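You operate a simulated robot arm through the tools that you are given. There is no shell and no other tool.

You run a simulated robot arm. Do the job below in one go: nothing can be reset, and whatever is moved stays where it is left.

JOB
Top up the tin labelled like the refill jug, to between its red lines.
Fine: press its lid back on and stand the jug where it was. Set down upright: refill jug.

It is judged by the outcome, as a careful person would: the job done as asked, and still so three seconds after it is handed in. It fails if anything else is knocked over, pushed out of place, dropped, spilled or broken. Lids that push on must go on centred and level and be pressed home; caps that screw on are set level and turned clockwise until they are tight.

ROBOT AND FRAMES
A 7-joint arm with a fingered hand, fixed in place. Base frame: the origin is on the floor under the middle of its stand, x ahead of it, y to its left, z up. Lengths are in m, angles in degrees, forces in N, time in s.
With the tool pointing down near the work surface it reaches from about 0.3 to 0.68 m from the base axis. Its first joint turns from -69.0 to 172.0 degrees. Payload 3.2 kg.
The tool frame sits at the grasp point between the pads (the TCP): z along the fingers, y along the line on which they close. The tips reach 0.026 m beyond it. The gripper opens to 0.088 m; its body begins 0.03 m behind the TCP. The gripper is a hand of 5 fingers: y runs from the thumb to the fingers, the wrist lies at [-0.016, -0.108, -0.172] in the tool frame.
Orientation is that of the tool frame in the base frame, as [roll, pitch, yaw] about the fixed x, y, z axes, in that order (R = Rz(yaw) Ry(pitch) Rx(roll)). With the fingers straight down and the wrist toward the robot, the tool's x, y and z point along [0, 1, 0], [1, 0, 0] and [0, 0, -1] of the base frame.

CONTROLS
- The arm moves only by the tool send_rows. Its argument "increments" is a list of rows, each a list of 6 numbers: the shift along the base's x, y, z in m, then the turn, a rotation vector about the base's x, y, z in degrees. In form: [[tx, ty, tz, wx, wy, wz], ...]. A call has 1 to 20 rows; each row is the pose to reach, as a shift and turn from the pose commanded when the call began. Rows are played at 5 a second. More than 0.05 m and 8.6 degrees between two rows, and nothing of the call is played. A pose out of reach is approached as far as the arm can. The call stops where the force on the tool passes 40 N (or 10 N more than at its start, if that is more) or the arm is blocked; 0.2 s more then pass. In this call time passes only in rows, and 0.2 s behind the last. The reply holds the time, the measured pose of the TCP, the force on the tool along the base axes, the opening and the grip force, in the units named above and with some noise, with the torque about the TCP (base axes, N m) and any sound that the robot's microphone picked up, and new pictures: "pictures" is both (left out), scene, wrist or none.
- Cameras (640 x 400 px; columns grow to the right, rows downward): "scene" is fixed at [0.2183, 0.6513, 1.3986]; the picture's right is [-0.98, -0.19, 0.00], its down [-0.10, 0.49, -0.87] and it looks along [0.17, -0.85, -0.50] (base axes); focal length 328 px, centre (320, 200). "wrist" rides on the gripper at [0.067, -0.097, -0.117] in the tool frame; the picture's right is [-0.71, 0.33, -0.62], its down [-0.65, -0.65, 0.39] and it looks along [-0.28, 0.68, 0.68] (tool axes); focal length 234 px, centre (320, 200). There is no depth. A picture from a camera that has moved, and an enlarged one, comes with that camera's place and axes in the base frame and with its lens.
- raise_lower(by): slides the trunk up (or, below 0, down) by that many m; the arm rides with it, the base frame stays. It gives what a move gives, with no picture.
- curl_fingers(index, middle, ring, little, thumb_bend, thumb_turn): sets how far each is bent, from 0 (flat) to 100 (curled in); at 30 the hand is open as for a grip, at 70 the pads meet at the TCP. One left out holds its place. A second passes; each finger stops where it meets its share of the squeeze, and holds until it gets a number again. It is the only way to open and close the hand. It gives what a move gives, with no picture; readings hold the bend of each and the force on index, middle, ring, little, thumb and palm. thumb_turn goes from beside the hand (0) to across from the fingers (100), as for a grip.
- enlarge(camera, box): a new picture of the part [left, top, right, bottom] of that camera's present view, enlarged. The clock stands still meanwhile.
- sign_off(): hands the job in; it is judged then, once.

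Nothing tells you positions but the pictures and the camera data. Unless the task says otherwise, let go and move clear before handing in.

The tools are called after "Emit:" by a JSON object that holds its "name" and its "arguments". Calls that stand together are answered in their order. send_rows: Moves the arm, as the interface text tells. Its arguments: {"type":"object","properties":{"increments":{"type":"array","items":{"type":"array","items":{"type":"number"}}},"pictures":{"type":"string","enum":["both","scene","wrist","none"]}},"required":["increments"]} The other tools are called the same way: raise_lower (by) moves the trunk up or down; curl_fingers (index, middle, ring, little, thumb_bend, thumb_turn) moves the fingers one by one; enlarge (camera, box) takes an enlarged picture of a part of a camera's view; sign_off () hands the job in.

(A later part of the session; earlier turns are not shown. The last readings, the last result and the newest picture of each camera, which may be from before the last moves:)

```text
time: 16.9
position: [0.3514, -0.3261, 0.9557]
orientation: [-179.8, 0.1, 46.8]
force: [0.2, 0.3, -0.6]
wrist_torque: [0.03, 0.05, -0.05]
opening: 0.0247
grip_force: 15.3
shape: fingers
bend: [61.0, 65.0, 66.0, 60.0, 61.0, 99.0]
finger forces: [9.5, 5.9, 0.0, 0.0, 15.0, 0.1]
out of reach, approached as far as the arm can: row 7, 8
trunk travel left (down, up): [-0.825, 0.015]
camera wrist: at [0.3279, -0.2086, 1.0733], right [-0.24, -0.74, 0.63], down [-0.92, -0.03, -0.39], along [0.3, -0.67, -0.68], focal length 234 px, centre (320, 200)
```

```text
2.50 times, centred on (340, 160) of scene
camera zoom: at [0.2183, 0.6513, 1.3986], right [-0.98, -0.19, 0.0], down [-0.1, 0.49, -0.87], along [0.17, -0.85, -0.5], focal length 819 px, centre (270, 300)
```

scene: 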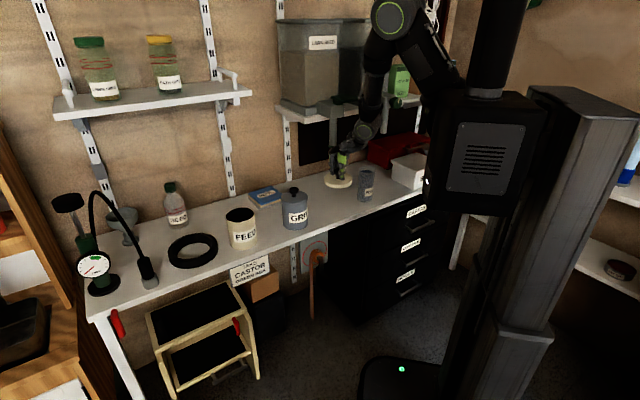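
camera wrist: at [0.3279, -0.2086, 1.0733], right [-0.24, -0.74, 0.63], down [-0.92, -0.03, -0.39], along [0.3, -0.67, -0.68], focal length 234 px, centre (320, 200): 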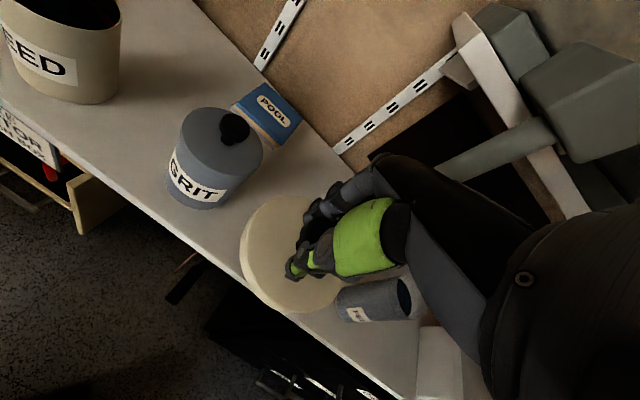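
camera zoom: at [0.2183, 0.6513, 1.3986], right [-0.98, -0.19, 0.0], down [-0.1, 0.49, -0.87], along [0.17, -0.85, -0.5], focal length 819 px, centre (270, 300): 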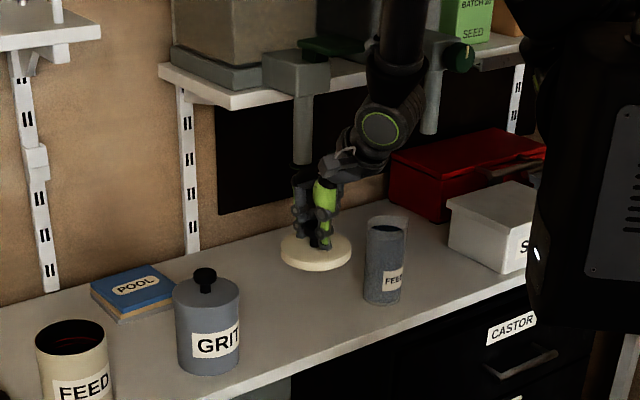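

The lid is now over the bench between GRIT and the jug, stopped at the arm's inner reach. I lower to about 4 cm above the bench, then move forward under the dispenser level.

Emit:
{"name": "send_rows", "arguments": {"increments": [[0, 0, -0.04, 0, 0, 0], [0, 0, -0.08, 0, 0, 0], [0.003, -0.003, -0.12, 0, 0, 0], [0.02, -0.02, -0.13, 0, 0, 0], [0.04, -0.04, -0.135, 0, 0, 0], [0.05, -0.05, -0.138, 0, 0, 0]], "pictures": "both"}}

Emit:
{"name": "enlarge", "arguments": {"camera": "scene", "box": [260, 80, 420, 240]}}

```text
time: 18.3
position: [0.4062, -0.3709, 0.817]
orientation: [-180.0, 0.3, 46.9]
force: [-1.1, -0.1, -0.4]
wrist_torque: [0.01, -0.01, -0.04]
opening: 0.0247
grip_force: 15.1
shape: fingers
bend: [61.0, 65.0, 66.0, 60.0, 61.0, 99.0]
finger forces: [9.6, 6.0, 0.0, 0.1, 14.7, 0.0]
trunk travel left (down, up): [-0.825, 0.015]
camera wrist: at [0.3819, -0.2553, 0.9338], right [-0.24, -0.74, 0.63], down [-0.92, -0.03, -0.39], along [0.3, -0.67, -0.68], focal length 234 px, centre (320, 200)
```

scene: 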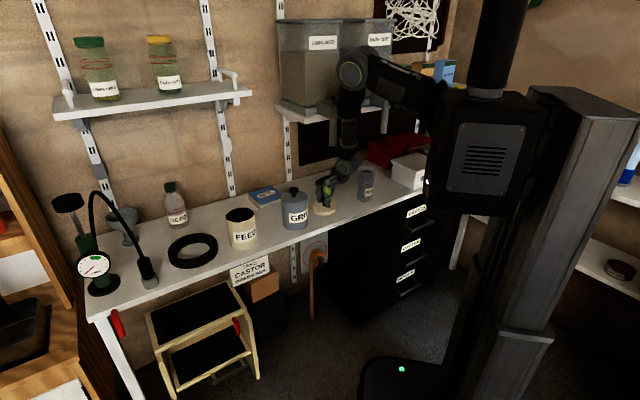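
wrist: 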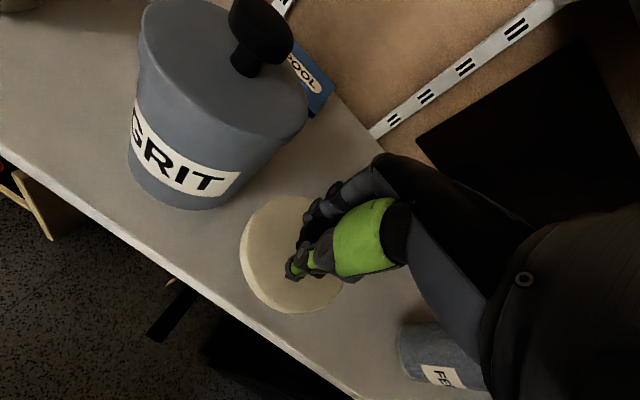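

```text
2.50 times, centred on (340, 160) of scene
camera zoom: at [0.2183, 0.6513, 1.3986], right [-0.98, -0.19, 0.0], down [-0.1, 0.49, -0.87], along [0.17, -0.85, -0.5], focal length 819 px, centre (270, 300)
```

zoom: 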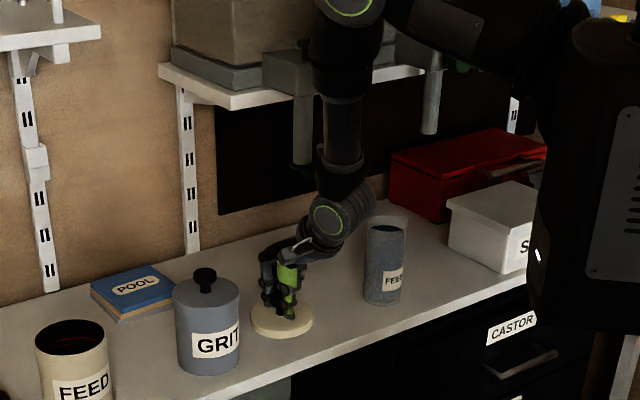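

The lid hovers over clear bench with gaps to GRIT and the edge. I lower it in small steps to feel for the bench.

Emit:
{"name": "send_rows", "arguments": {"increments": [[0, 0, -0.005, 0, 0, 0], [0, 0, -0.01, 0, 0, 0], [0, 0, -0.015, 0, 0, 0], [0, 0, -0.018, 0, 0, 0]], "pictures": "none"}}

Emit:
{"name": "enlarge", "arguments": {"camera": "scene", "box": [290, 160, 370, 230]}}

```text
time: 19.3
position: [0.4047, -0.3707, 0.7985]
orientation: [179.8, 0.1, 46.9]
force: [-0.5, -0.1, -0.2]
wrist_torque: [0.02, -0.01, 0.0]
opening: 0.0245
grip_force: 14.8
shape: fingers
bend: [61.0, 65.0, 66.0, 60.0, 61.0, 99.0]
finger forces: [9.8, 5.9, 0.0, 0.0, 14.8, 0.0]
trunk travel left (down, up): [-0.825, 0.015]
```

```text
5.71 times, centred on (330, 195) of scene
camera zoom: at [0.2183, 0.6513, 1.3986], right [-0.98, -0.19, 0.0], down [-0.1, 0.49, -0.87], along [0.17, -0.85, -0.5], focal length 1872 px, centre (263, 229)
```

zoom: 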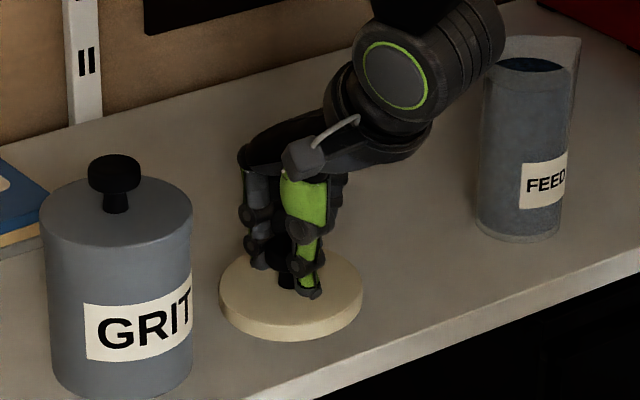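

Emit:
{"name": "send_rows", "arguments": {"increments": [[0, 0, -0.003, 0, 0, 0], [0, 0, -0.006, 0, 0, 0], [0, 0, -0.008, 0, 0, 0]], "pictures": "none"}}

Emit:
{"name": "enlarge", "arguments": {"camera": "scene", "box": [290, 160, 370, 230]}}

```text
time: 20.1
position: [0.4049, -0.3709, 0.7906]
orientation: [-180.0, 0.2, 46.9]
force: [-0.1, 0.1, -0.6]
wrist_torque: [-0.03, 0.01, 0.0]
opening: 0.0244
grip_force: 14.8
shape: fingers
bend: [61.0, 65.0, 66.0, 60.0, 61.0, 99.0]
finger forces: [9.7, 5.9, 0.1, 0.1, 14.9, 0.1]
trunk travel left (down, up): [-0.825, 0.015]
```

```text
5.71 times, centred on (330, 195) of scene
camera zoom: at [0.2183, 0.6513, 1.3986], right [-0.98, -0.19, 0.0], down [-0.1, 0.49, -0.87], along [0.17, -0.85, -0.5], focal length 1872 px, centre (263, 229)
```

zoom: 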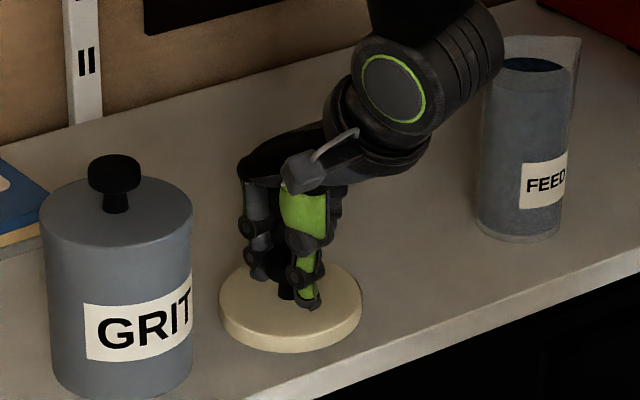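

No contact yet; I keep lowering in small steps.

Emit:
{"name": "send_rows", "arguments": {"increments": [[0, 0, -0.002, 0, 0, 0], [0, 0, -0.004, 0, 0, 0], [0, 0, -0.006, 0, 0, 0]], "pictures": "none"}}

Emit:
{"name": "enlarge", "arguments": {"camera": "scene", "box": [290, 160, 370, 230]}}

```text
time: 20.9
position: [0.4052, -0.371, 0.7841]
orientation: [179.8, 0.2, 46.9]
force: [-0.6, 0.0, -0.8]
wrist_torque: [0.02, -0.01, -0.05]
opening: 0.0246
grip_force: 15.1
shape: fingers
bend: [61.0, 65.0, 66.0, 60.0, 61.0, 99.0]
finger forces: [9.6, 5.9, 0.1, 0.1, 14.7, 0.0]
trunk travel left (down, up): [-0.825, 0.015]
```

```text
5.71 times, centred on (330, 195) of scene
camera zoom: at [0.2183, 0.6513, 1.3986], right [-0.98, -0.19, 0.0], down [-0.1, 0.49, -0.87], along [0.17, -0.85, -0.5], focal length 1872 px, centre (263, 229)
```

zoom: 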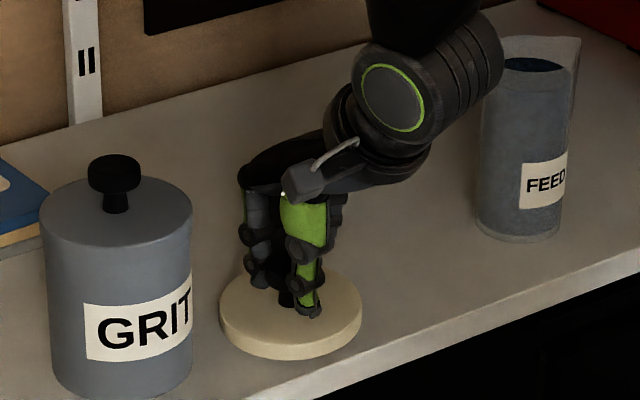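

Emit:
{"name": "send_rows", "arguments": {"increments": [[0, 0, -0.002, 0, 0, 0], [0, 0, -0.004, 0, 0, 0], [0, 0, -0.006, 0, 0, 0]], "pictures": "none"}}

Emit:
{"name": "enlarge", "arguments": {"camera": "scene", "box": [290, 160, 370, 230]}}

```text
time: 21.7
position: [0.4053, -0.3711, 0.7775]
orientation: [179.9, 0.1, 46.9]
force: [-0.5, 0.3, 0.3]
wrist_torque: [0.03, 0.0, -0.01]
opening: 0.0248
grip_force: 15.4
shape: fingers
bend: [61.0, 65.0, 66.0, 60.0, 61.0, 99.0]
finger forces: [9.7, 5.9, 0.0, 0.0, 14.6, 0.0]
trunk travel left (down, up): [-0.825, 0.015]
```

```text
5.71 times, centred on (330, 195) of scene
camera zoom: at [0.2183, 0.6513, 1.3986], right [-0.98, -0.19, 0.0], down [-0.1, 0.49, -0.87], along [0.17, -0.85, -0.5], focal length 1872 px, centre (263, 229)
```

zoom: 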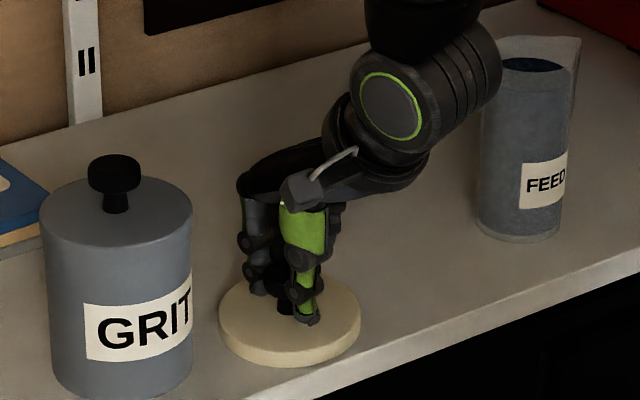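

Still no contact at TCP z=0.7775; the lid's underside is around z≈0.726. I continue in small steps.

Emit:
{"name": "send_rows", "arguments": {"increments": [[0, 0, -0.002, 0, 0, 0], [0, 0, -0.004, 0, 0, 0]], "pictures": "none"}}

Emit:
{"name": "send_rows", "arguments": {"increments": [[0, 0, -0.002, 0, 0, 0], [0, 0, -0.003, 0, 0, 0]], "pictures": "none"}}

Emit:
{"name": "enlarge", "arguments": {"camera": "scene", "box": [290, 160, 370, 230]}}

```text
time: 22.3
position: [0.4049, -0.3718, 0.7745]
orientation: [179.8, 0.2, 46.9]
force: [0.3, 1.0, 0.4]
wrist_torque: [-0.02, 0.01, -0.05]
opening: 0.0245
grip_force: 15.1
shape: fingers
bend: [61.0, 65.0, 66.0, 60.0, 61.0, 99.0]
finger forces: [9.8, 5.9, 0.0, 0.0, 14.7, 0.1]
trunk travel left (down, up): [-0.825, 0.015]
```

```text
time: 22.9
position: [0.4064, -0.3715, 0.7694]
orientation: [179.9, 0.1, 46.9]
force: [0.1, -0.3, 0.4]
wrist_torque: [-0.01, 0.01, 0.01]
opening: 0.0245
grip_force: 15.3
shape: fingers
bend: [61.0, 65.0, 66.0, 60.0, 61.0, 99.0]
finger forces: [9.7, 6.0, 0.1, 0.1, 14.7, 0.1]
trunk travel left (down, up): [-0.825, 0.015]
```

```text
5.71 times, centred on (330, 195) of scene
camera zoom: at [0.2183, 0.6513, 1.3986], right [-0.98, -0.19, 0.0], down [-0.1, 0.49, -0.87], along [0.17, -0.85, -0.5], focal length 1872 px, centre (263, 229)
```

zoom: 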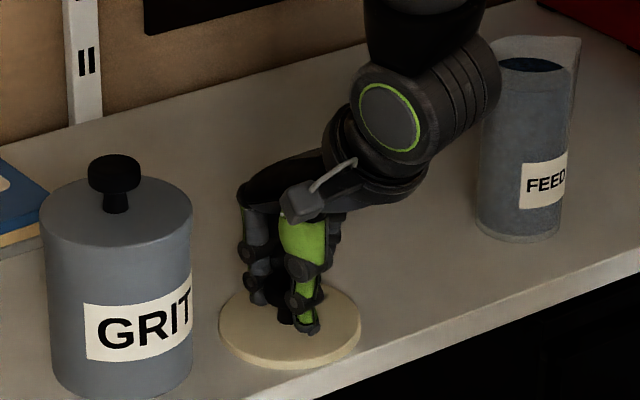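

Emit:
{"name": "enlarge", "arguments": {"camera": "scene", "box": [310, 190, 345, 215]}}

Emit:
{"name": "enlarge", "arguments": {"camera": "wrist", "box": [220, 180, 380, 330]}}

```text
16.00 times, centred on (328, 202) of scene
camera zoom: at [0.2183, 0.6513, 1.3986], right [-0.98, -0.19, 0.0], down [-0.1, 0.49, -0.87], along [0.17, -0.85, -0.5], focal length 5242 px, centre (200, 160)
```

zoom: 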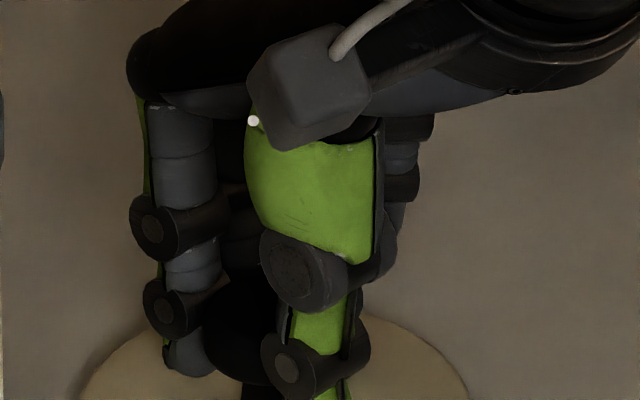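

```text
2.67 times, centred on (300, 255) of wrist
camera zoom: at [0.3813, -0.255, 0.8883], right [-0.24, -0.74, 0.63], down [-0.92, -0.03, -0.39], along [0.3, -0.67, -0.68], focal length 624 px, centre (373, 53)
```

zoom: 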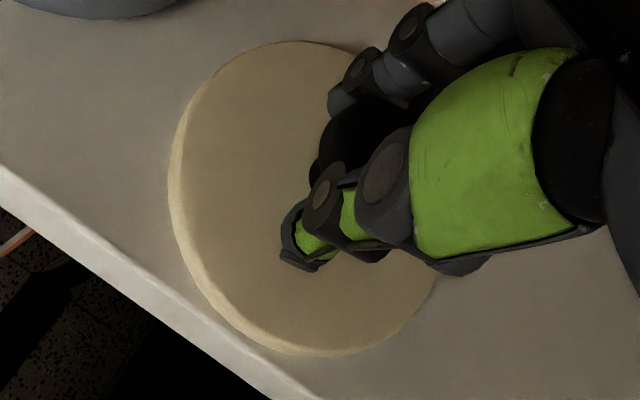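

Emit:
{"name": "enlarge", "arguments": {"camera": "scene", "box": [310, 205, 346, 232]}}

```text
14.81 times, centred on (328, 218) of scene
camera zoom: at [0.2183, 0.6513, 1.3986], right [-0.98, -0.19, 0.0], down [-0.1, 0.49, -0.87], along [0.17, -0.85, -0.5], focal length 4854 px, centre (202, -74)
```

zoom: 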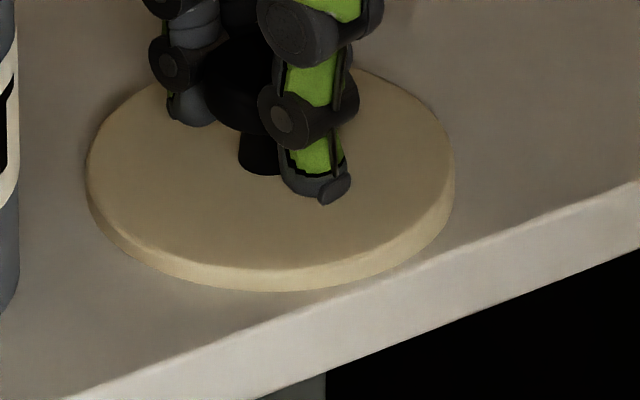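

By the picture, the lid's rim met the bench at about TCP z≈0.777 and now looks pressed slightly in, though no force shows. I raise back to that height and check before letting go.

Emit:
{"name": "send_rows", "arguments": {"increments": [[0, 0, 0.003, 0, 0, 0], [0, 0, 0.0065, 0, 0, 0]], "pictures": "none"}}

Emit:
{"name": "enlarge", "arguments": {"camera": "scene", "box": [310, 205, 346, 232]}}

```text
time: 23.5
position: [0.4051, -0.3714, 0.7764]
orientation: [180.0, 0.3, 46.9]
force: [-0.1, 0.4, -0.8]
wrist_torque: [0.0, 0.05, -0.02]
opening: 0.0248
grip_force: 15.3
shape: fingers
bend: [61.0, 65.0, 66.0, 60.0, 61.0, 99.0]
finger forces: [9.6, 6.1, 0.1, 0.0, 14.7, 0.0]
trunk travel left (down, up): [-0.825, 0.015]
```

```text
14.81 times, centred on (328, 218) of scene
camera zoom: at [0.2183, 0.6513, 1.3986], right [-0.98, -0.19, 0.0], down [-0.1, 0.49, -0.87], along [0.17, -0.85, -0.5], focal length 4854 px, centre (202, -74)
```

zoom: 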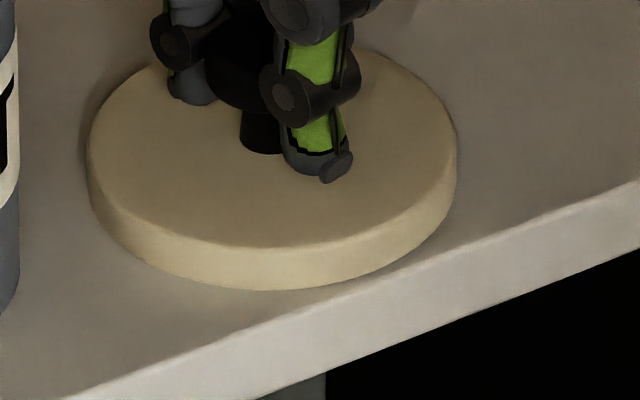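

The lid's full rim now shows and it sits right on the bench. I open the hand to let go.

Emit:
{"name": "curl_fingers", "arguments": {"index": 45, "middle": 45, "ring": 45, "little": 45, "thumb_bend": 45}}

Emit:
{"name": "enlarge", "arguments": {"camera": "scene", "box": [305, 190, 355, 232]}}

```text
time: 24.5
position: [0.4043, -0.3724, 0.7774]
orientation: [180.0, 0.2, 47.0]
force: [0.0, -0.4, 0.3]
wrist_torque: [0.01, -0.02, -0.01]
opening: 0.056
grip_force: 0.0
shape: fingers
bend: [45.0, 45.0, 45.0, 45.0, 45.0, 96.0]
finger forces: [0.0, 0.0, 0.1, 0.0, 0.1, 0.0]
trunk travel left (down, up): [-0.825, 0.015]
```

```text
9.52 times, centred on (330, 211) of scene
camera zoom: at [0.2183, 0.6513, 1.3986], right [-0.98, -0.19, 0.0], down [-0.1, 0.49, -0.87], along [0.17, -0.85, -0.5], focal length 3120 px, centre (225, 95)
```

zoom: 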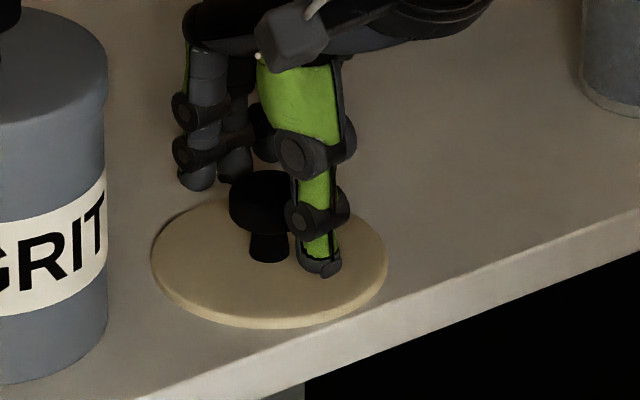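

The lid rests flat on the bench. I raise the hand off the knob and back toward the robot, and take a look into the tin from the scene camera.

Emit:
{"name": "send_rows", "arguments": {"increments": [[0, 0, 0.02, 0, 0, 0], [0, 0, 0.043, 0, 0, 0], [-0.02, 0.02, 0.05, 0, 0, 0], [-0.045, 0.045, 0.055, 0, 0, 0], [-0.052, 0.052, 0.085, 0, 0, 0]], "pictures": "both"}}

Emit:
{"name": "enlarge", "arguments": {"camera": "scene", "box": [222, 203, 266, 250]}}

Emit:
{"name": "enlarge", "arguments": {"camera": "scene", "box": [310, 190, 346, 232]}}

```text
time: 25.7
position: [0.3512, -0.3188, 0.8627]
orientation: [179.9, 0.3, 47.0]
force: [1.0, 0.0, 0.0]
wrist_torque: [-0.02, 0.03, 0.0]
opening: 0.0559
grip_force: 0.0
shape: fingers
bend: [45.0, 45.0, 45.0, 45.0, 45.0, 96.0]
finger forces: [0.0, 0.1, 0.1, 0.1, 0.1, 0.0]
trunk travel left (down, up): [-0.825, 0.015]
camera wrist: at [0.327, -0.2027, 0.9801], right [-0.24, -0.74, 0.63], down [-0.92, -0.03, -0.39], along [0.31, -0.67, -0.68], focal length 234 px, centre (320, 200)
```

scene: 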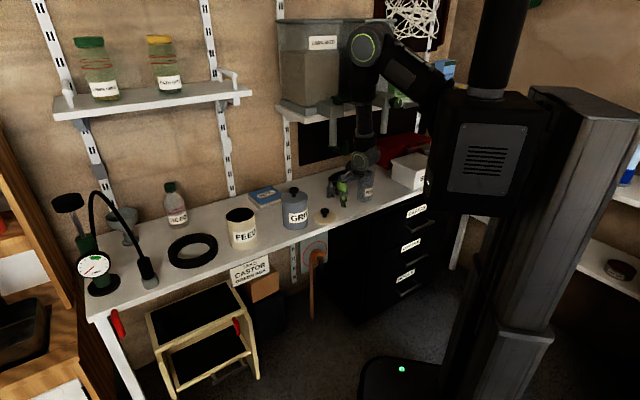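
wrist: 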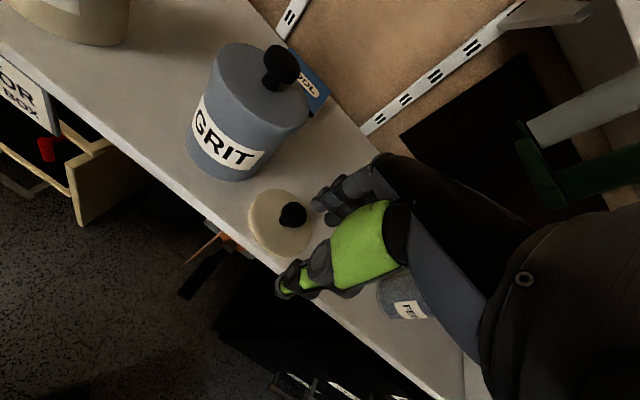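

```text
8.51 times, centred on (244, 226) of scene
camera zoom: at [0.2183, 0.6513, 1.3986], right [-0.98, -0.19, 0.0], down [-0.1, 0.49, -0.87], along [0.17, -0.85, -0.5], focal length 2788 px, centre (967, -26)
```

zoom: 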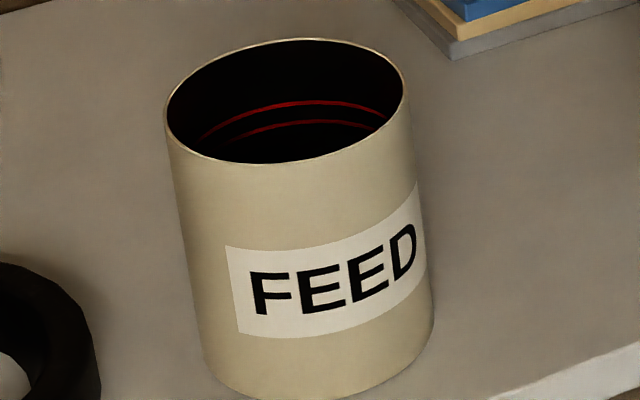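

```text
9.52 times, centred on (328, 211) of scene
camera zoom: at [0.2183, 0.6513, 1.3986], right [-0.98, -0.19, 0.0], down [-0.1, 0.49, -0.87], along [0.17, -0.85, -0.5], focal length 3120 px, centre (244, 95)
```

zoom: 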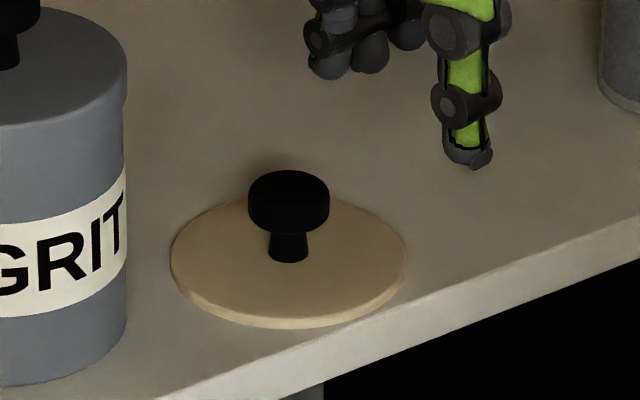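

The lid sits flat and clear. Inside the tin I can see two red rings, roughly 27 mm and 36 mm below the rim, with the content below both. Now I turn the hand from pointing down to a level side-grip pose (fingers forward, index on top), in the clear space in front of the bench.

Emit:
{"name": "send_rows", "arguments": {"increments": [[-0.005, 0.002, 0.005, 0, 6.5, 4.6], [-0.01, 0.004, 0.01, 0, 13.1, 9.2], [-0.015, 0.006, 0.015, 0, 19.6, 13.9], [-0.02, 0.008, 0.02, 0, 26.1, 18.5], [-0.025, 0.01, 0.025, 0, 32.7, 23.1], [-0.03, 0.012, 0.025, 0, 39.2, 27.7], [-0.035, 0.014, 0.025, 0, 45.7, 32.3], [-0.04, 0.016, 0.025, 0, 52.3, 37.0]], "pictures": "both"}}

```text
time: 27.5
position: [0.3143, -0.3021, 0.8875]
orientation: [-131.0, 18.0, 95.1]
force: [-0.5, 0.4, -0.5]
wrist_torque: [0.02, 0.0, -0.01]
opening: 0.0563
grip_force: 0.0
shape: fingers
bend: [45.0, 45.0, 45.0, 45.0, 45.0, 96.0]
finger forces: [0.0, 0.0, 0.0, 0.0, 0.0, 0.0]
trunk travel left (down, up): [-0.825, 0.015]
camera wrist: at [0.3294, -0.1905, 1.0104], right [0.74, -0.56, 0.37], down [-0.67, -0.61, 0.43], along [-0.02, -0.57, -0.82], focal length 234 px, centre (320, 200)
```

scene: 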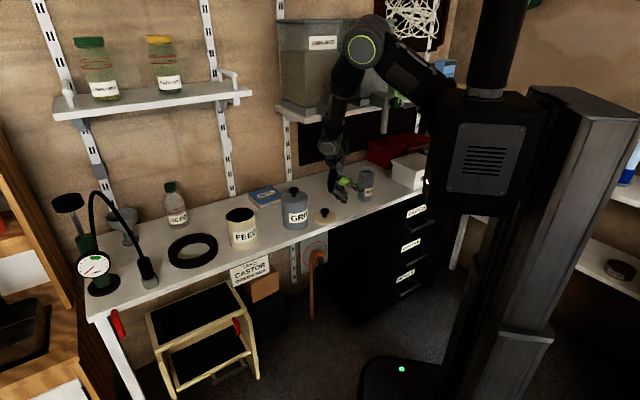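
wrist: 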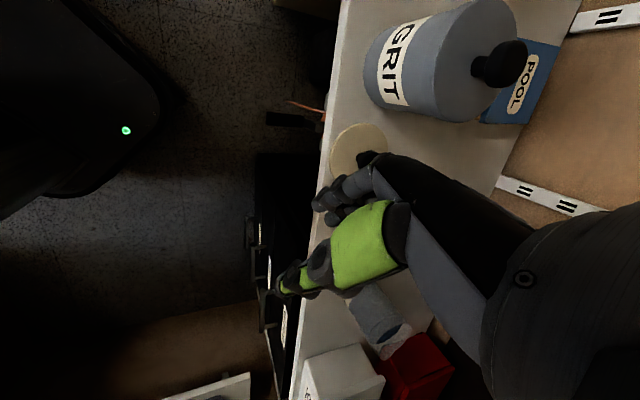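

I turned the wrong way round (sign slip), with nothing touched. I reverse along the same axis and carry on past the start toward the intended pose.

Emit:
{"name": "send_rows", "arguments": {"increments": [[0.003, -0.002, 0, 0, -6.53, -4.62], [0.006, -0.004, 0, 0, -13.06, -9.24], [0.01, -0.006, 0, 0, -19.6, -13.86], [0.014, -0.008, 0, 0, -26.1, -18.5], [0.018, -0.01, 0, 0, -32.65, -23.1], [0.022, -0.012, 0, 0, -39.2, -27.7], [0.025, -0.014, 0, 0, -45.7, -32.3], [0.025, -0.014, 0, 0, -52.2, -37.0], [0.025, -0.014, 0, 0, -58.8, -41.6], [0.025, -0.014, 0, 0, -65.3, -46.2], [0.025, -0.014, 0, 0, -71.8, -50.8], [0.025, -0.014, 0, 0, -78.4, -55.4], [0.025, -0.014, 0, 0, -84.9, -60.1], [0.025, -0.014, 0, 0, -91.4, -64.7]], "pictures": "both"}}

```text
time: 30.5
position: [0.3392, -0.3167, 0.888]
orientation: [156.6, -31.8, 24.7]
force: [-0.4, -0.7, 0.4]
wrist_torque: [-0.03, 0.0, -0.02]
opening: 0.0561
grip_force: 0.1
shape: fingers
bend: [45.0, 45.0, 45.0, 45.0, 45.0, 96.0]
finger forces: [0.1, 0.0, 0.0, 0.1, 0.0, 0.0]
trunk travel left (down, up): [-0.825, 0.015]
camera wrist: at [0.3015, -0.1846, 0.9825], right [-0.86, -0.46, 0.23], down [-0.39, 0.31, -0.87], along [0.33, -0.83, -0.45], focal length 234 px, centre (320, 200)
```

scene: 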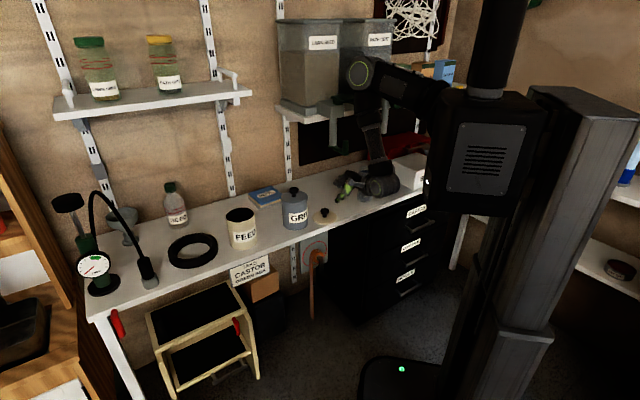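
wrist: 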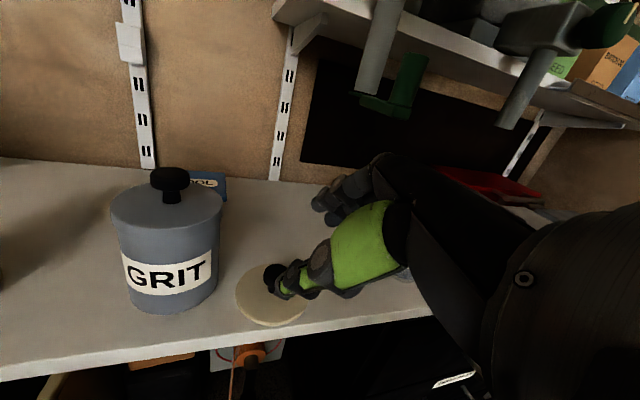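

Now the turn goes the right way (hand swinging toward pointing at the wall, index side up). I continue the remaining turn.

Emit:
{"name": "send_rows", "arguments": {"increments": [[0, 0, 0, 0, -6.53, -4.62], [0, 0, 0, 0, -13.06, -9.24], [0, 0, 0, 0, -19.6, -13.86], [0, 0, 0, 0, -26.1, -18.5], [0, 0, 0, 0, -32.65, -23.1], [0, 0, 0, 0, -39.2, -27.7], [0, 0, 0, 0, -45.7, -32.3], [0, 0, 0, 0, -52.2, -37.0], [0, 0, 0, 0, -58.8, -41.6]], "pictures": "both"}}

```text
time: 32.5
position: [0.3376, -0.3161, 0.8874]
orientation: [95.7, -88.2, 39.0]
force: [0.1, 0.3, -0.7]
wrist_torque: [0.01, -0.01, -0.03]
opening: 0.0561
grip_force: 0.1
shape: fingers
bend: [45.0, 45.0, 45.0, 45.0, 45.0, 96.0]
finger forces: [0.0, 0.0, 0.0, 0.0, 0.1, 0.0]
trunk travel left (down, up): [-0.825, 0.015]
camera wrist: at [0.3274, -0.1623, 0.9522], right [-0.69, 0.19, -0.69], down [0.72, 0.17, -0.67], along [-0.01, -0.97, -0.26], focal length 234 px, centre (320, 200)
```

scene: 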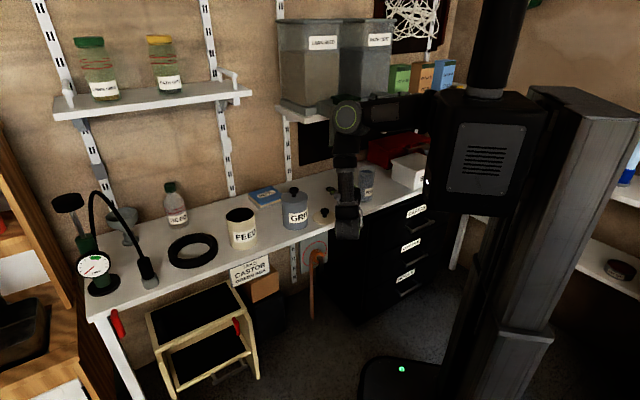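
wrist: 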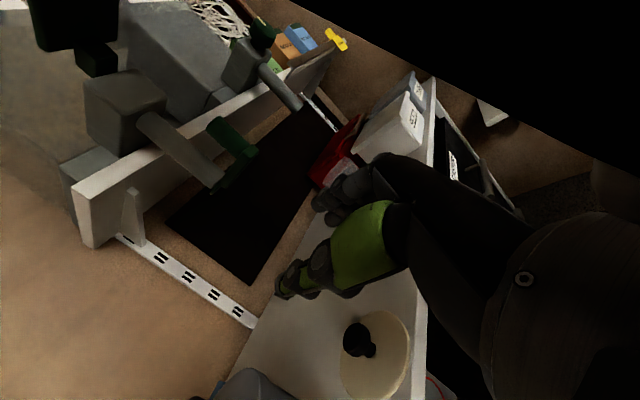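

The side-grip pose works: fingers point level at the wall, index on top, thumb on the left. I open the hand and slide right, in front of the bench edge, to line up with the jug.

Emit:
{"name": "curl_fingers", "arguments": {"index": 30, "middle": 30, "ring": 30, "little": 30, "thumb_bend": 30}}

Emit:
{"name": "send_rows", "arguments": {"increments": [[-0.0278, -0.0203, -0.004, 0, 0, 0], [-0.0556, -0.0405, -0.009, 0, 0, 0], [-0.0834, -0.0608, -0.014, 0, 0, 0], [-0.1112, -0.0811, -0.018, 0, 0, 0], [-0.139, -0.1013, -0.023, 0, 0, 0], [-0.1669, -0.1216, -0.027, 0, 0, 0]], "pictures": "both"}}

```text
time: 33.5
position: [0.3377, -0.3159, 0.8883]
orientation: [97.2, -88.0, 37.8]
force: [-0.2, 0.1, 0.4]
wrist_torque: [0.01, -0.02, 0.0]
opening: 0.0876
grip_force: 0.1
shape: fingers
bend: [30.0, 30.0, 30.0, 30.0, 30.0, 94.0]
finger forces: [0.1, 0.0, 0.0, 0.0, 0.0, 0.0]
trunk travel left (down, up): [-0.825, 0.015]
```

```text
time: 34.9
position: [0.1696, -0.4394, 0.861]
orientation: [96.0, -88.2, 39.0]
force: [-1.0, 0.3, -0.6]
wrist_torque: [-0.01, 0.02, 0.03]
opening: 0.0878
grip_force: 0.0
shape: fingers
bend: [30.0, 30.0, 30.0, 30.0, 30.0, 94.0]
finger forces: [0.1, 0.0, 0.0, 0.0, 0.1, 0.0]
trunk travel left (down, up): [-0.825, 0.015]
camera wrist: at [0.1594, -0.2864, 0.926], right [-0.69, 0.19, -0.69], down [0.72, 0.17, -0.67], along [-0.01, -0.97, -0.26], focal length 234 px, centre (320, 200)
```

scene: 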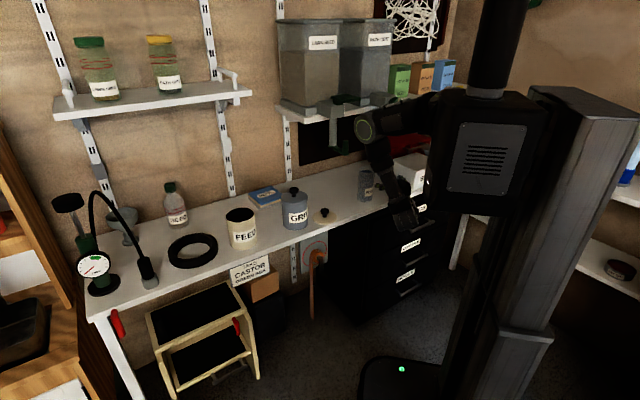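
wrist: 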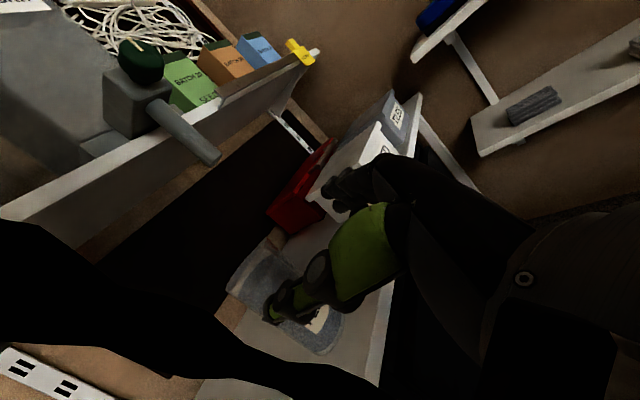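

The jug appears ahead of the hand. I enlarge to fix its position relative to the fingers.

Emit:
{"name": "enlarge", "arguments": {"camera": "wrist", "box": [200, 210, 400, 370]}}

Emit:
{"name": "enlarge", "arguments": {"camera": "scene", "box": [340, 160, 430, 240]}}

```text
2.50 times, centred on (300, 290) of wrist
camera zoom: at [0.1594, -0.2864, 0.926], right [-0.69, 0.19, -0.69], down [0.72, 0.17, -0.67], along [-0.01, -0.97, -0.26], focal length 585 px, centre (370, -25)
```

zoom: 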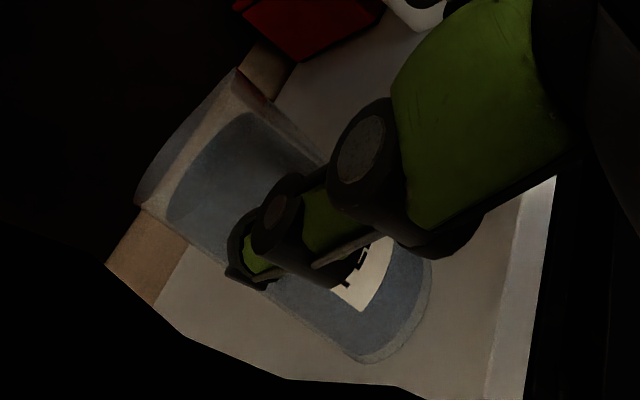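

```text
5.00 times, centred on (385, 200) of scene
camera zoom: at [0.2183, 0.6513, 1.3986], right [-0.98, -0.19, 0.0], down [-0.1, 0.49, -0.87], along [0.17, -0.85, -0.5], focal length 1638 px, centre (-5, 200)
```

zoom: 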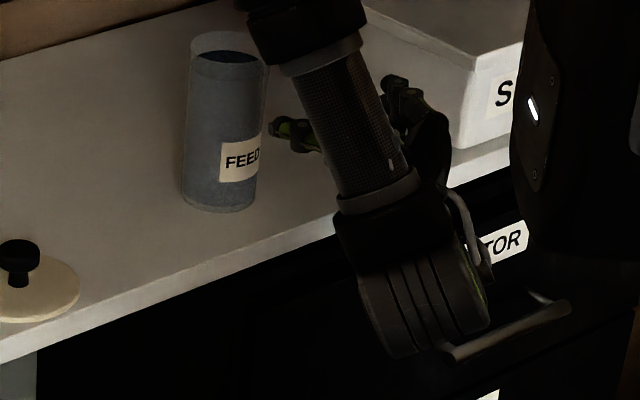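

The jug's axis comes out at about (0.268, -0.538), and my hand is already in line with it. I lower to grip height (z≈0.80) and advance to just short of the jug, then check.

Emit:
{"name": "send_rows", "arguments": {"increments": [[0, 0, -0.03, 0, 0, 0], [0, 0, -0.06, 0, 0, 0], [0.018, -0.018, -0.06, 0, 0, 0], [0.036, -0.036, -0.06, 0, 0, 0], [0.048, -0.048, -0.06, 0, 0, 0]], "pictures": "both"}}

Emit:
{"name": "enlarge", "arguments": {"camera": "wrist", "box": [200, 160, 420, 350]}}

Emit:
{"name": "enlarge", "arguments": {"camera": "scene", "box": [340, 150, 430, 230]}}

```text
time: 36.1
position: [0.2203, -0.4873, 0.8021]
orientation: [98.7, -88.1, 36.3]
force: [-0.4, 0.1, 0.3]
wrist_torque: [-0.05, 0.01, 0.01]
opening: 0.0878
grip_force: 0.2
shape: fingers
bend: [30.0, 30.0, 30.0, 30.0, 30.0, 94.0]
finger forces: [0.0, 0.1, 0.0, 0.0, 0.1, 0.0]
trunk travel left (down, up): [-0.825, 0.015]
camera wrist: at [0.209, -0.3323, 0.8662], right [-0.69, 0.19, -0.69], down [0.72, 0.17, -0.67], along [-0.01, -0.97, -0.26], focal length 234 px, centre (320, 200)
```

scene: 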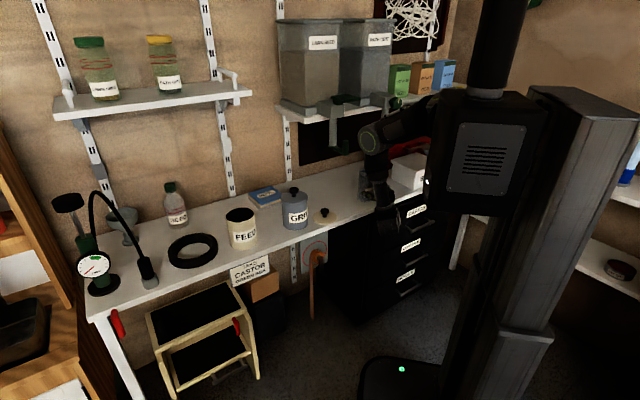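
wrist: 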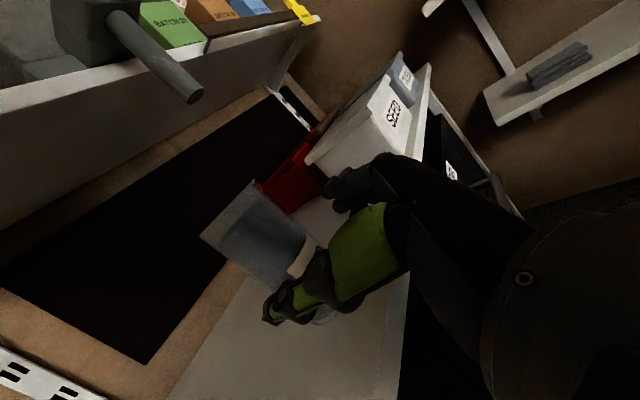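

```text
2.11 times, centred on (310, 255) of wrist
camera zoom: at [0.209, -0.3323, 0.8662], right [-0.69, 0.19, -0.69], down [0.72, 0.17, -0.67], along [-0.01, -0.97, -0.26], focal length 493 px, centre (341, 84)
```

zoom: 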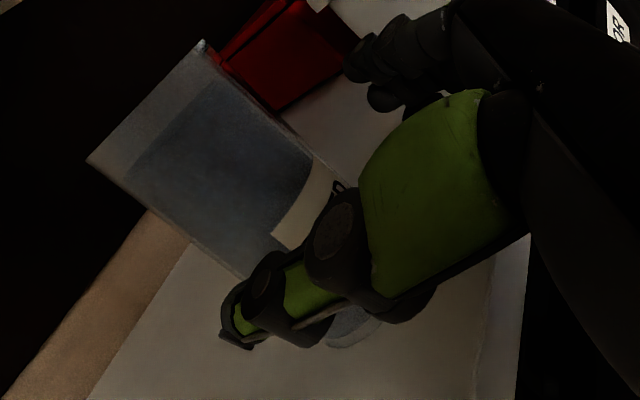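

```text
5.00 times, centred on (385, 190) of scene
camera zoom: at [0.2183, 0.6513, 1.3986], right [-0.98, -0.19, 0.0], down [-0.1, 0.49, -0.87], along [0.17, -0.85, -0.5], focal length 1638 px, centre (-5, 250)
```

zoom: 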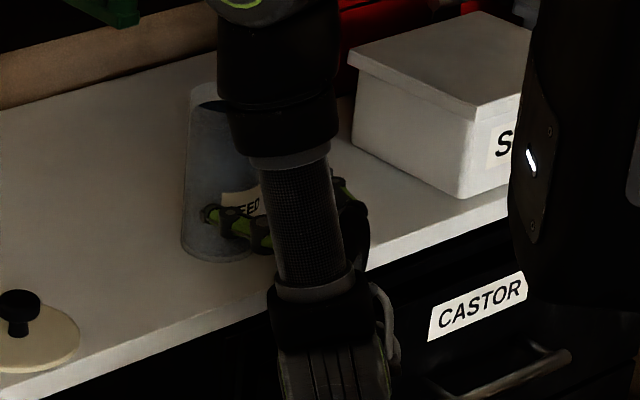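

The thumb will pass left of the jug and the fingers right of it. I advance the last 6.5 cm so the jug sits between them.

Emit:
{"name": "send_rows", "arguments": {"increments": [[0.012, -0.012, 0, 0, 0, 0], [0.024, -0.024, 0, 0, 0, 0], [0.035, -0.035, 0, 0, 0, 0], [0.046, -0.046, 0, 0, 0, 0]], "pictures": "both"}}

Emit:
{"name": "enlarge", "arguments": {"camera": "wrist", "box": [200, 140, 440, 340]}}

Emit:
{"name": "enlarge", "arguments": {"camera": "scene", "box": [340, 150, 430, 230]}}

```text
time: 37.1
position: [0.2666, -0.5334, 0.8022]
orientation: [97.7, -88.1, 37.3]
force: [-0.7, 0.1, 0.2]
wrist_torque: [-0.01, -0.01, -0.02]
opening: 0.0881
grip_force: 0.0
shape: fingers
bend: [30.0, 30.0, 30.0, 30.0, 30.0, 94.0]
finger forces: [0.3, 0.0, 0.1, 0.1, 0.0, 0.0]
trunk travel left (down, up): [-0.825, 0.015]
camera wrist: at [0.2552, -0.3787, 0.8661], right [-0.69, 0.19, -0.69], down [0.72, 0.17, -0.67], along [-0.01, -0.97, -0.26], focal length 234 px, centre (320, 200)
```

scene: 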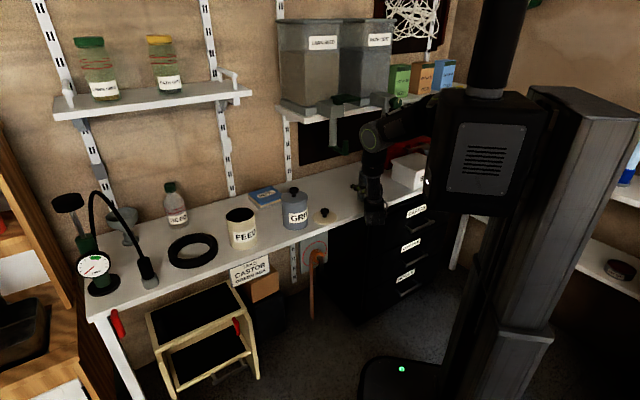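
wrist: 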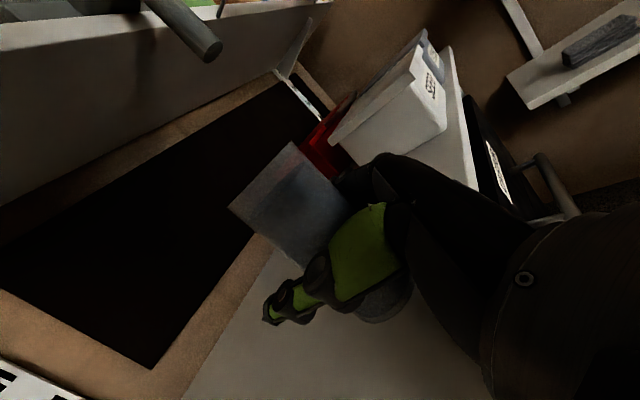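

```text
2.00 times, centred on (320, 240) of wrist
camera zoom: at [0.2552, -0.3787, 0.8661], right [-0.69, 0.19, -0.69], down [0.72, 0.17, -0.67], along [-0.01, -0.97, -0.26], focal length 468 px, centre (320, 120)
```

zoom: 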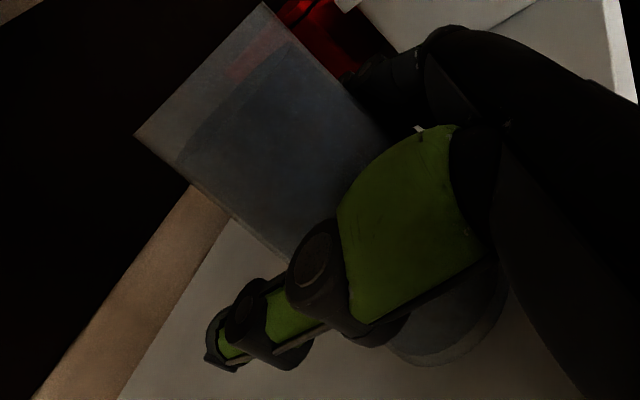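

```text
5.00 times, centred on (385, 190) of scene
camera zoom: at [0.2183, 0.6513, 1.3986], right [-0.98, -0.19, 0.0], down [-0.1, 0.49, -0.87], along [0.17, -0.85, -0.5], focal length 1638 px, centre (-5, 250)
```

zoom: 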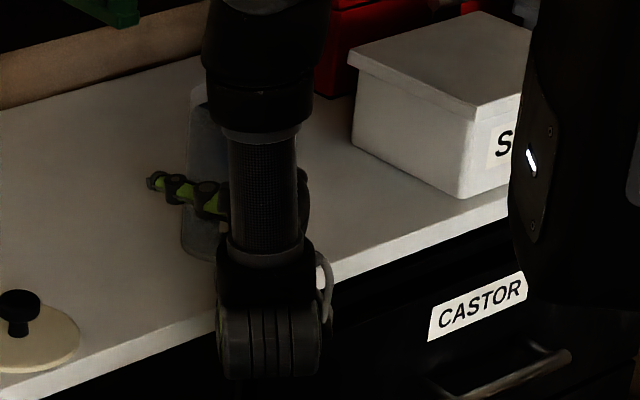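

The jug is between thumb and fingers. I close gently onto it in stages.

Emit:
{"name": "curl_fingers", "arguments": {"index": 42, "middle": 42, "ring": 42, "little": 42, "thumb_bend": 42}}

Emit:
{"name": "enlarge", "arguments": {"camera": "wrist", "box": [200, 140, 440, 340]}}

```text
time: 38.1
position: [0.2652, -0.5321, 0.8006]
orientation: [96.0, -88.0, 39.0]
force: [-0.6, -1.2, 1.0]
wrist_torque: [0.01, -0.02, -0.02]
opening: 0.0643
grip_force: 1.2
shape: fingers
bend: [41.0, 42.0, 42.0, 42.0, 42.0, 96.0]
finger forces: [1.1, 0.0, 0.0, 0.0, 0.1, 0.1]
trunk travel left (down, up): [-0.825, 0.015]
```

```text
2.00 times, centred on (320, 240) of wrist
camera zoom: at [0.2548, -0.3784, 0.8662], right [-0.69, 0.19, -0.69], down [0.72, 0.17, -0.67], along [-0.01, -0.97, -0.26], focal length 468 px, centre (320, 120)
```

zoom: 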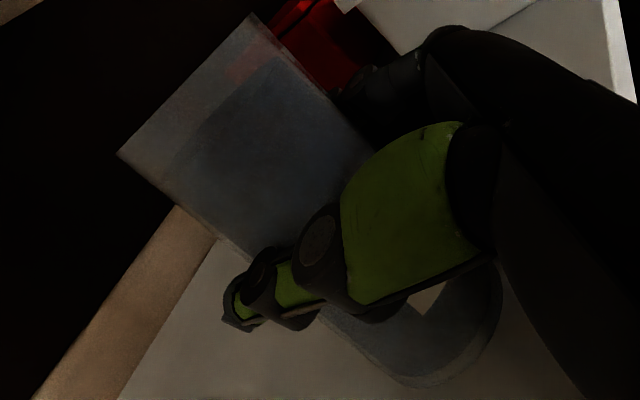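

Emit:
{"name": "curl_fingers", "arguments": {"index": 43, "middle": 44, "ring": 44, "little": 44, "thumb_bend": 52}}

Emit:
{"name": "enlarge", "arguments": {"camera": "wrist", "box": [200, 140, 440, 340]}}

Emit:
{"name": "enlarge", "arguments": {"camera": "scene", "box": [340, 150, 430, 230]}}

```text
time: 39.1
position: [0.266, -0.5322, 0.8013]
orientation: [98.5, -88.1, 36.4]
force: [1.3, 1.2, -0.1]
wrist_torque: [0.04, -0.05, 0.07]
opening: 0.0621
grip_force: 5.5
shape: fingers
bend: [40.0, 44.0, 43.0, 44.0, 47.0, 96.0]
finger forces: [3.4, 0.5, 1.1, 0.0, 6.2, 0.0]
trunk travel left (down, up): [-0.825, 0.015]
```

```text
2.00 times, centred on (320, 240) of wrist
camera zoom: at [0.2552, -0.3782, 0.8662], right [-0.69, 0.19, -0.69], down [0.72, 0.17, -0.67], along [-0.01, -0.97, -0.26], focal length 468 px, centre (320, 120)
```

zoom: 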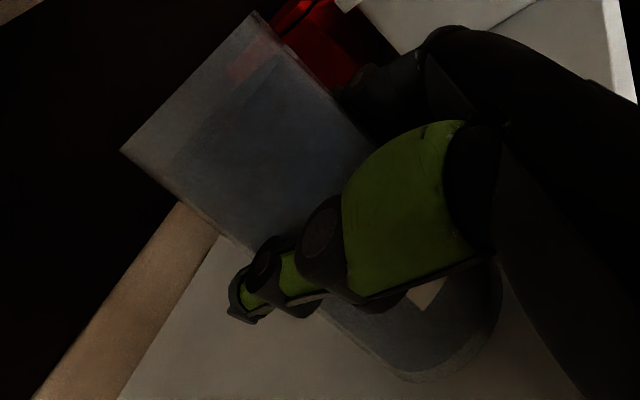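

```text
5.00 times, centred on (385, 190) of scene
camera zoom: at [0.2183, 0.6513, 1.3986], right [-0.98, -0.19, 0.0], down [-0.1, 0.49, -0.87], along [0.17, -0.85, -0.5], focal length 1638 px, centre (-5, 250)
```

zoom: 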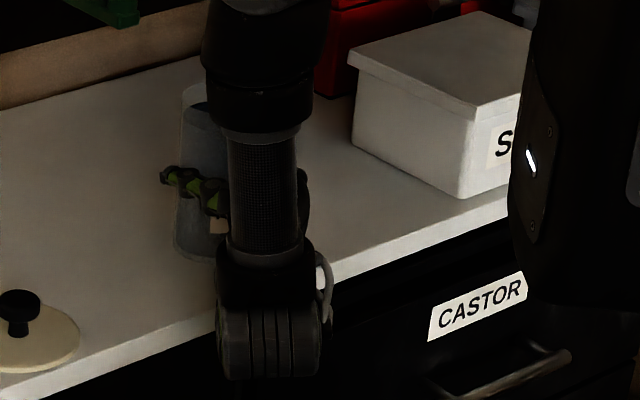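

The jug is held lightly and stayed upright, shifted a few millimetres to the left. I firm up the grip.

Emit:
{"name": "curl_fingers", "arguments": {"index": 60, "middle": 60, "ring": 60, "little": 60, "thumb_bend": 65}}

Emit:
{"name": "enlarge", "arguments": {"camera": "wrist", "box": [200, 140, 440, 340]}}

Emit:
{"name": "enlarge", "arguments": {"camera": "scene", "box": [340, 150, 430, 230]}}

```text
time: 40.1
position: [0.2663, -0.5334, 0.8008]
orientation: [100.1, -88.1, 35.0]
force: [-2.1, -1.9, 1.3]
wrist_torque: [-0.16, 0.2, -0.04]
opening: 0.0622
grip_force: 27.5
shape: fingers
bend: [47.0, 52.0, 52.0, 54.0, 46.0, 95.0]
finger forces: [9.2, 6.3, 6.5, 6.9, 26.4, 0.0]
trunk travel left (down, up): [-0.825, 0.015]
```

```text
2.00 times, centred on (320, 240) of wrist
camera zoom: at [0.2546, -0.3784, 0.8663], right [-0.69, 0.19, -0.69], down [0.72, 0.17, -0.67], along [-0.01, -0.97, -0.26], focal length 468 px, centre (320, 120)
```

zoom: 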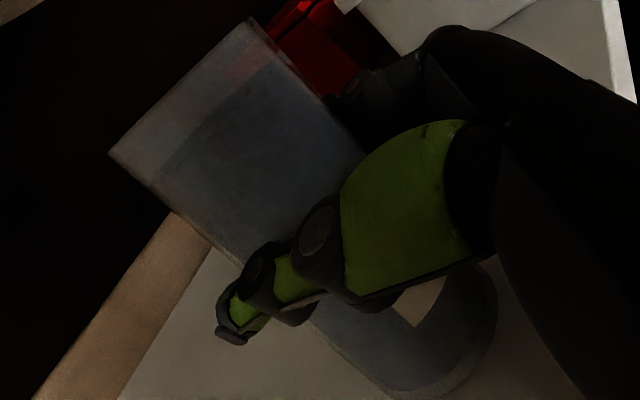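

```text
5.00 times, centred on (385, 190) of scene
camera zoom: at [0.2183, 0.6513, 1.3986], right [-0.98, -0.19, 0.0], down [-0.1, 0.49, -0.87], along [0.17, -0.85, -0.5], focal length 1638 px, centre (-5, 250)
```

zoom: 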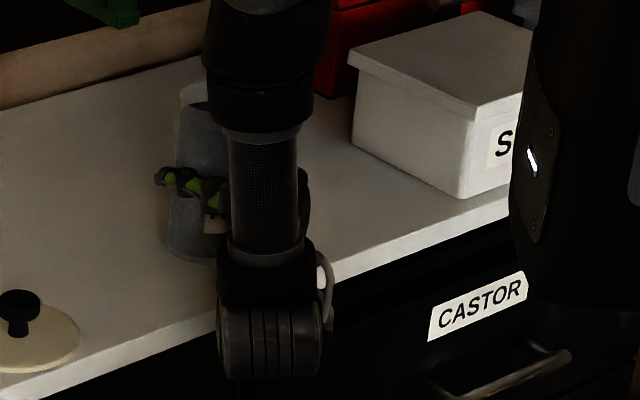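

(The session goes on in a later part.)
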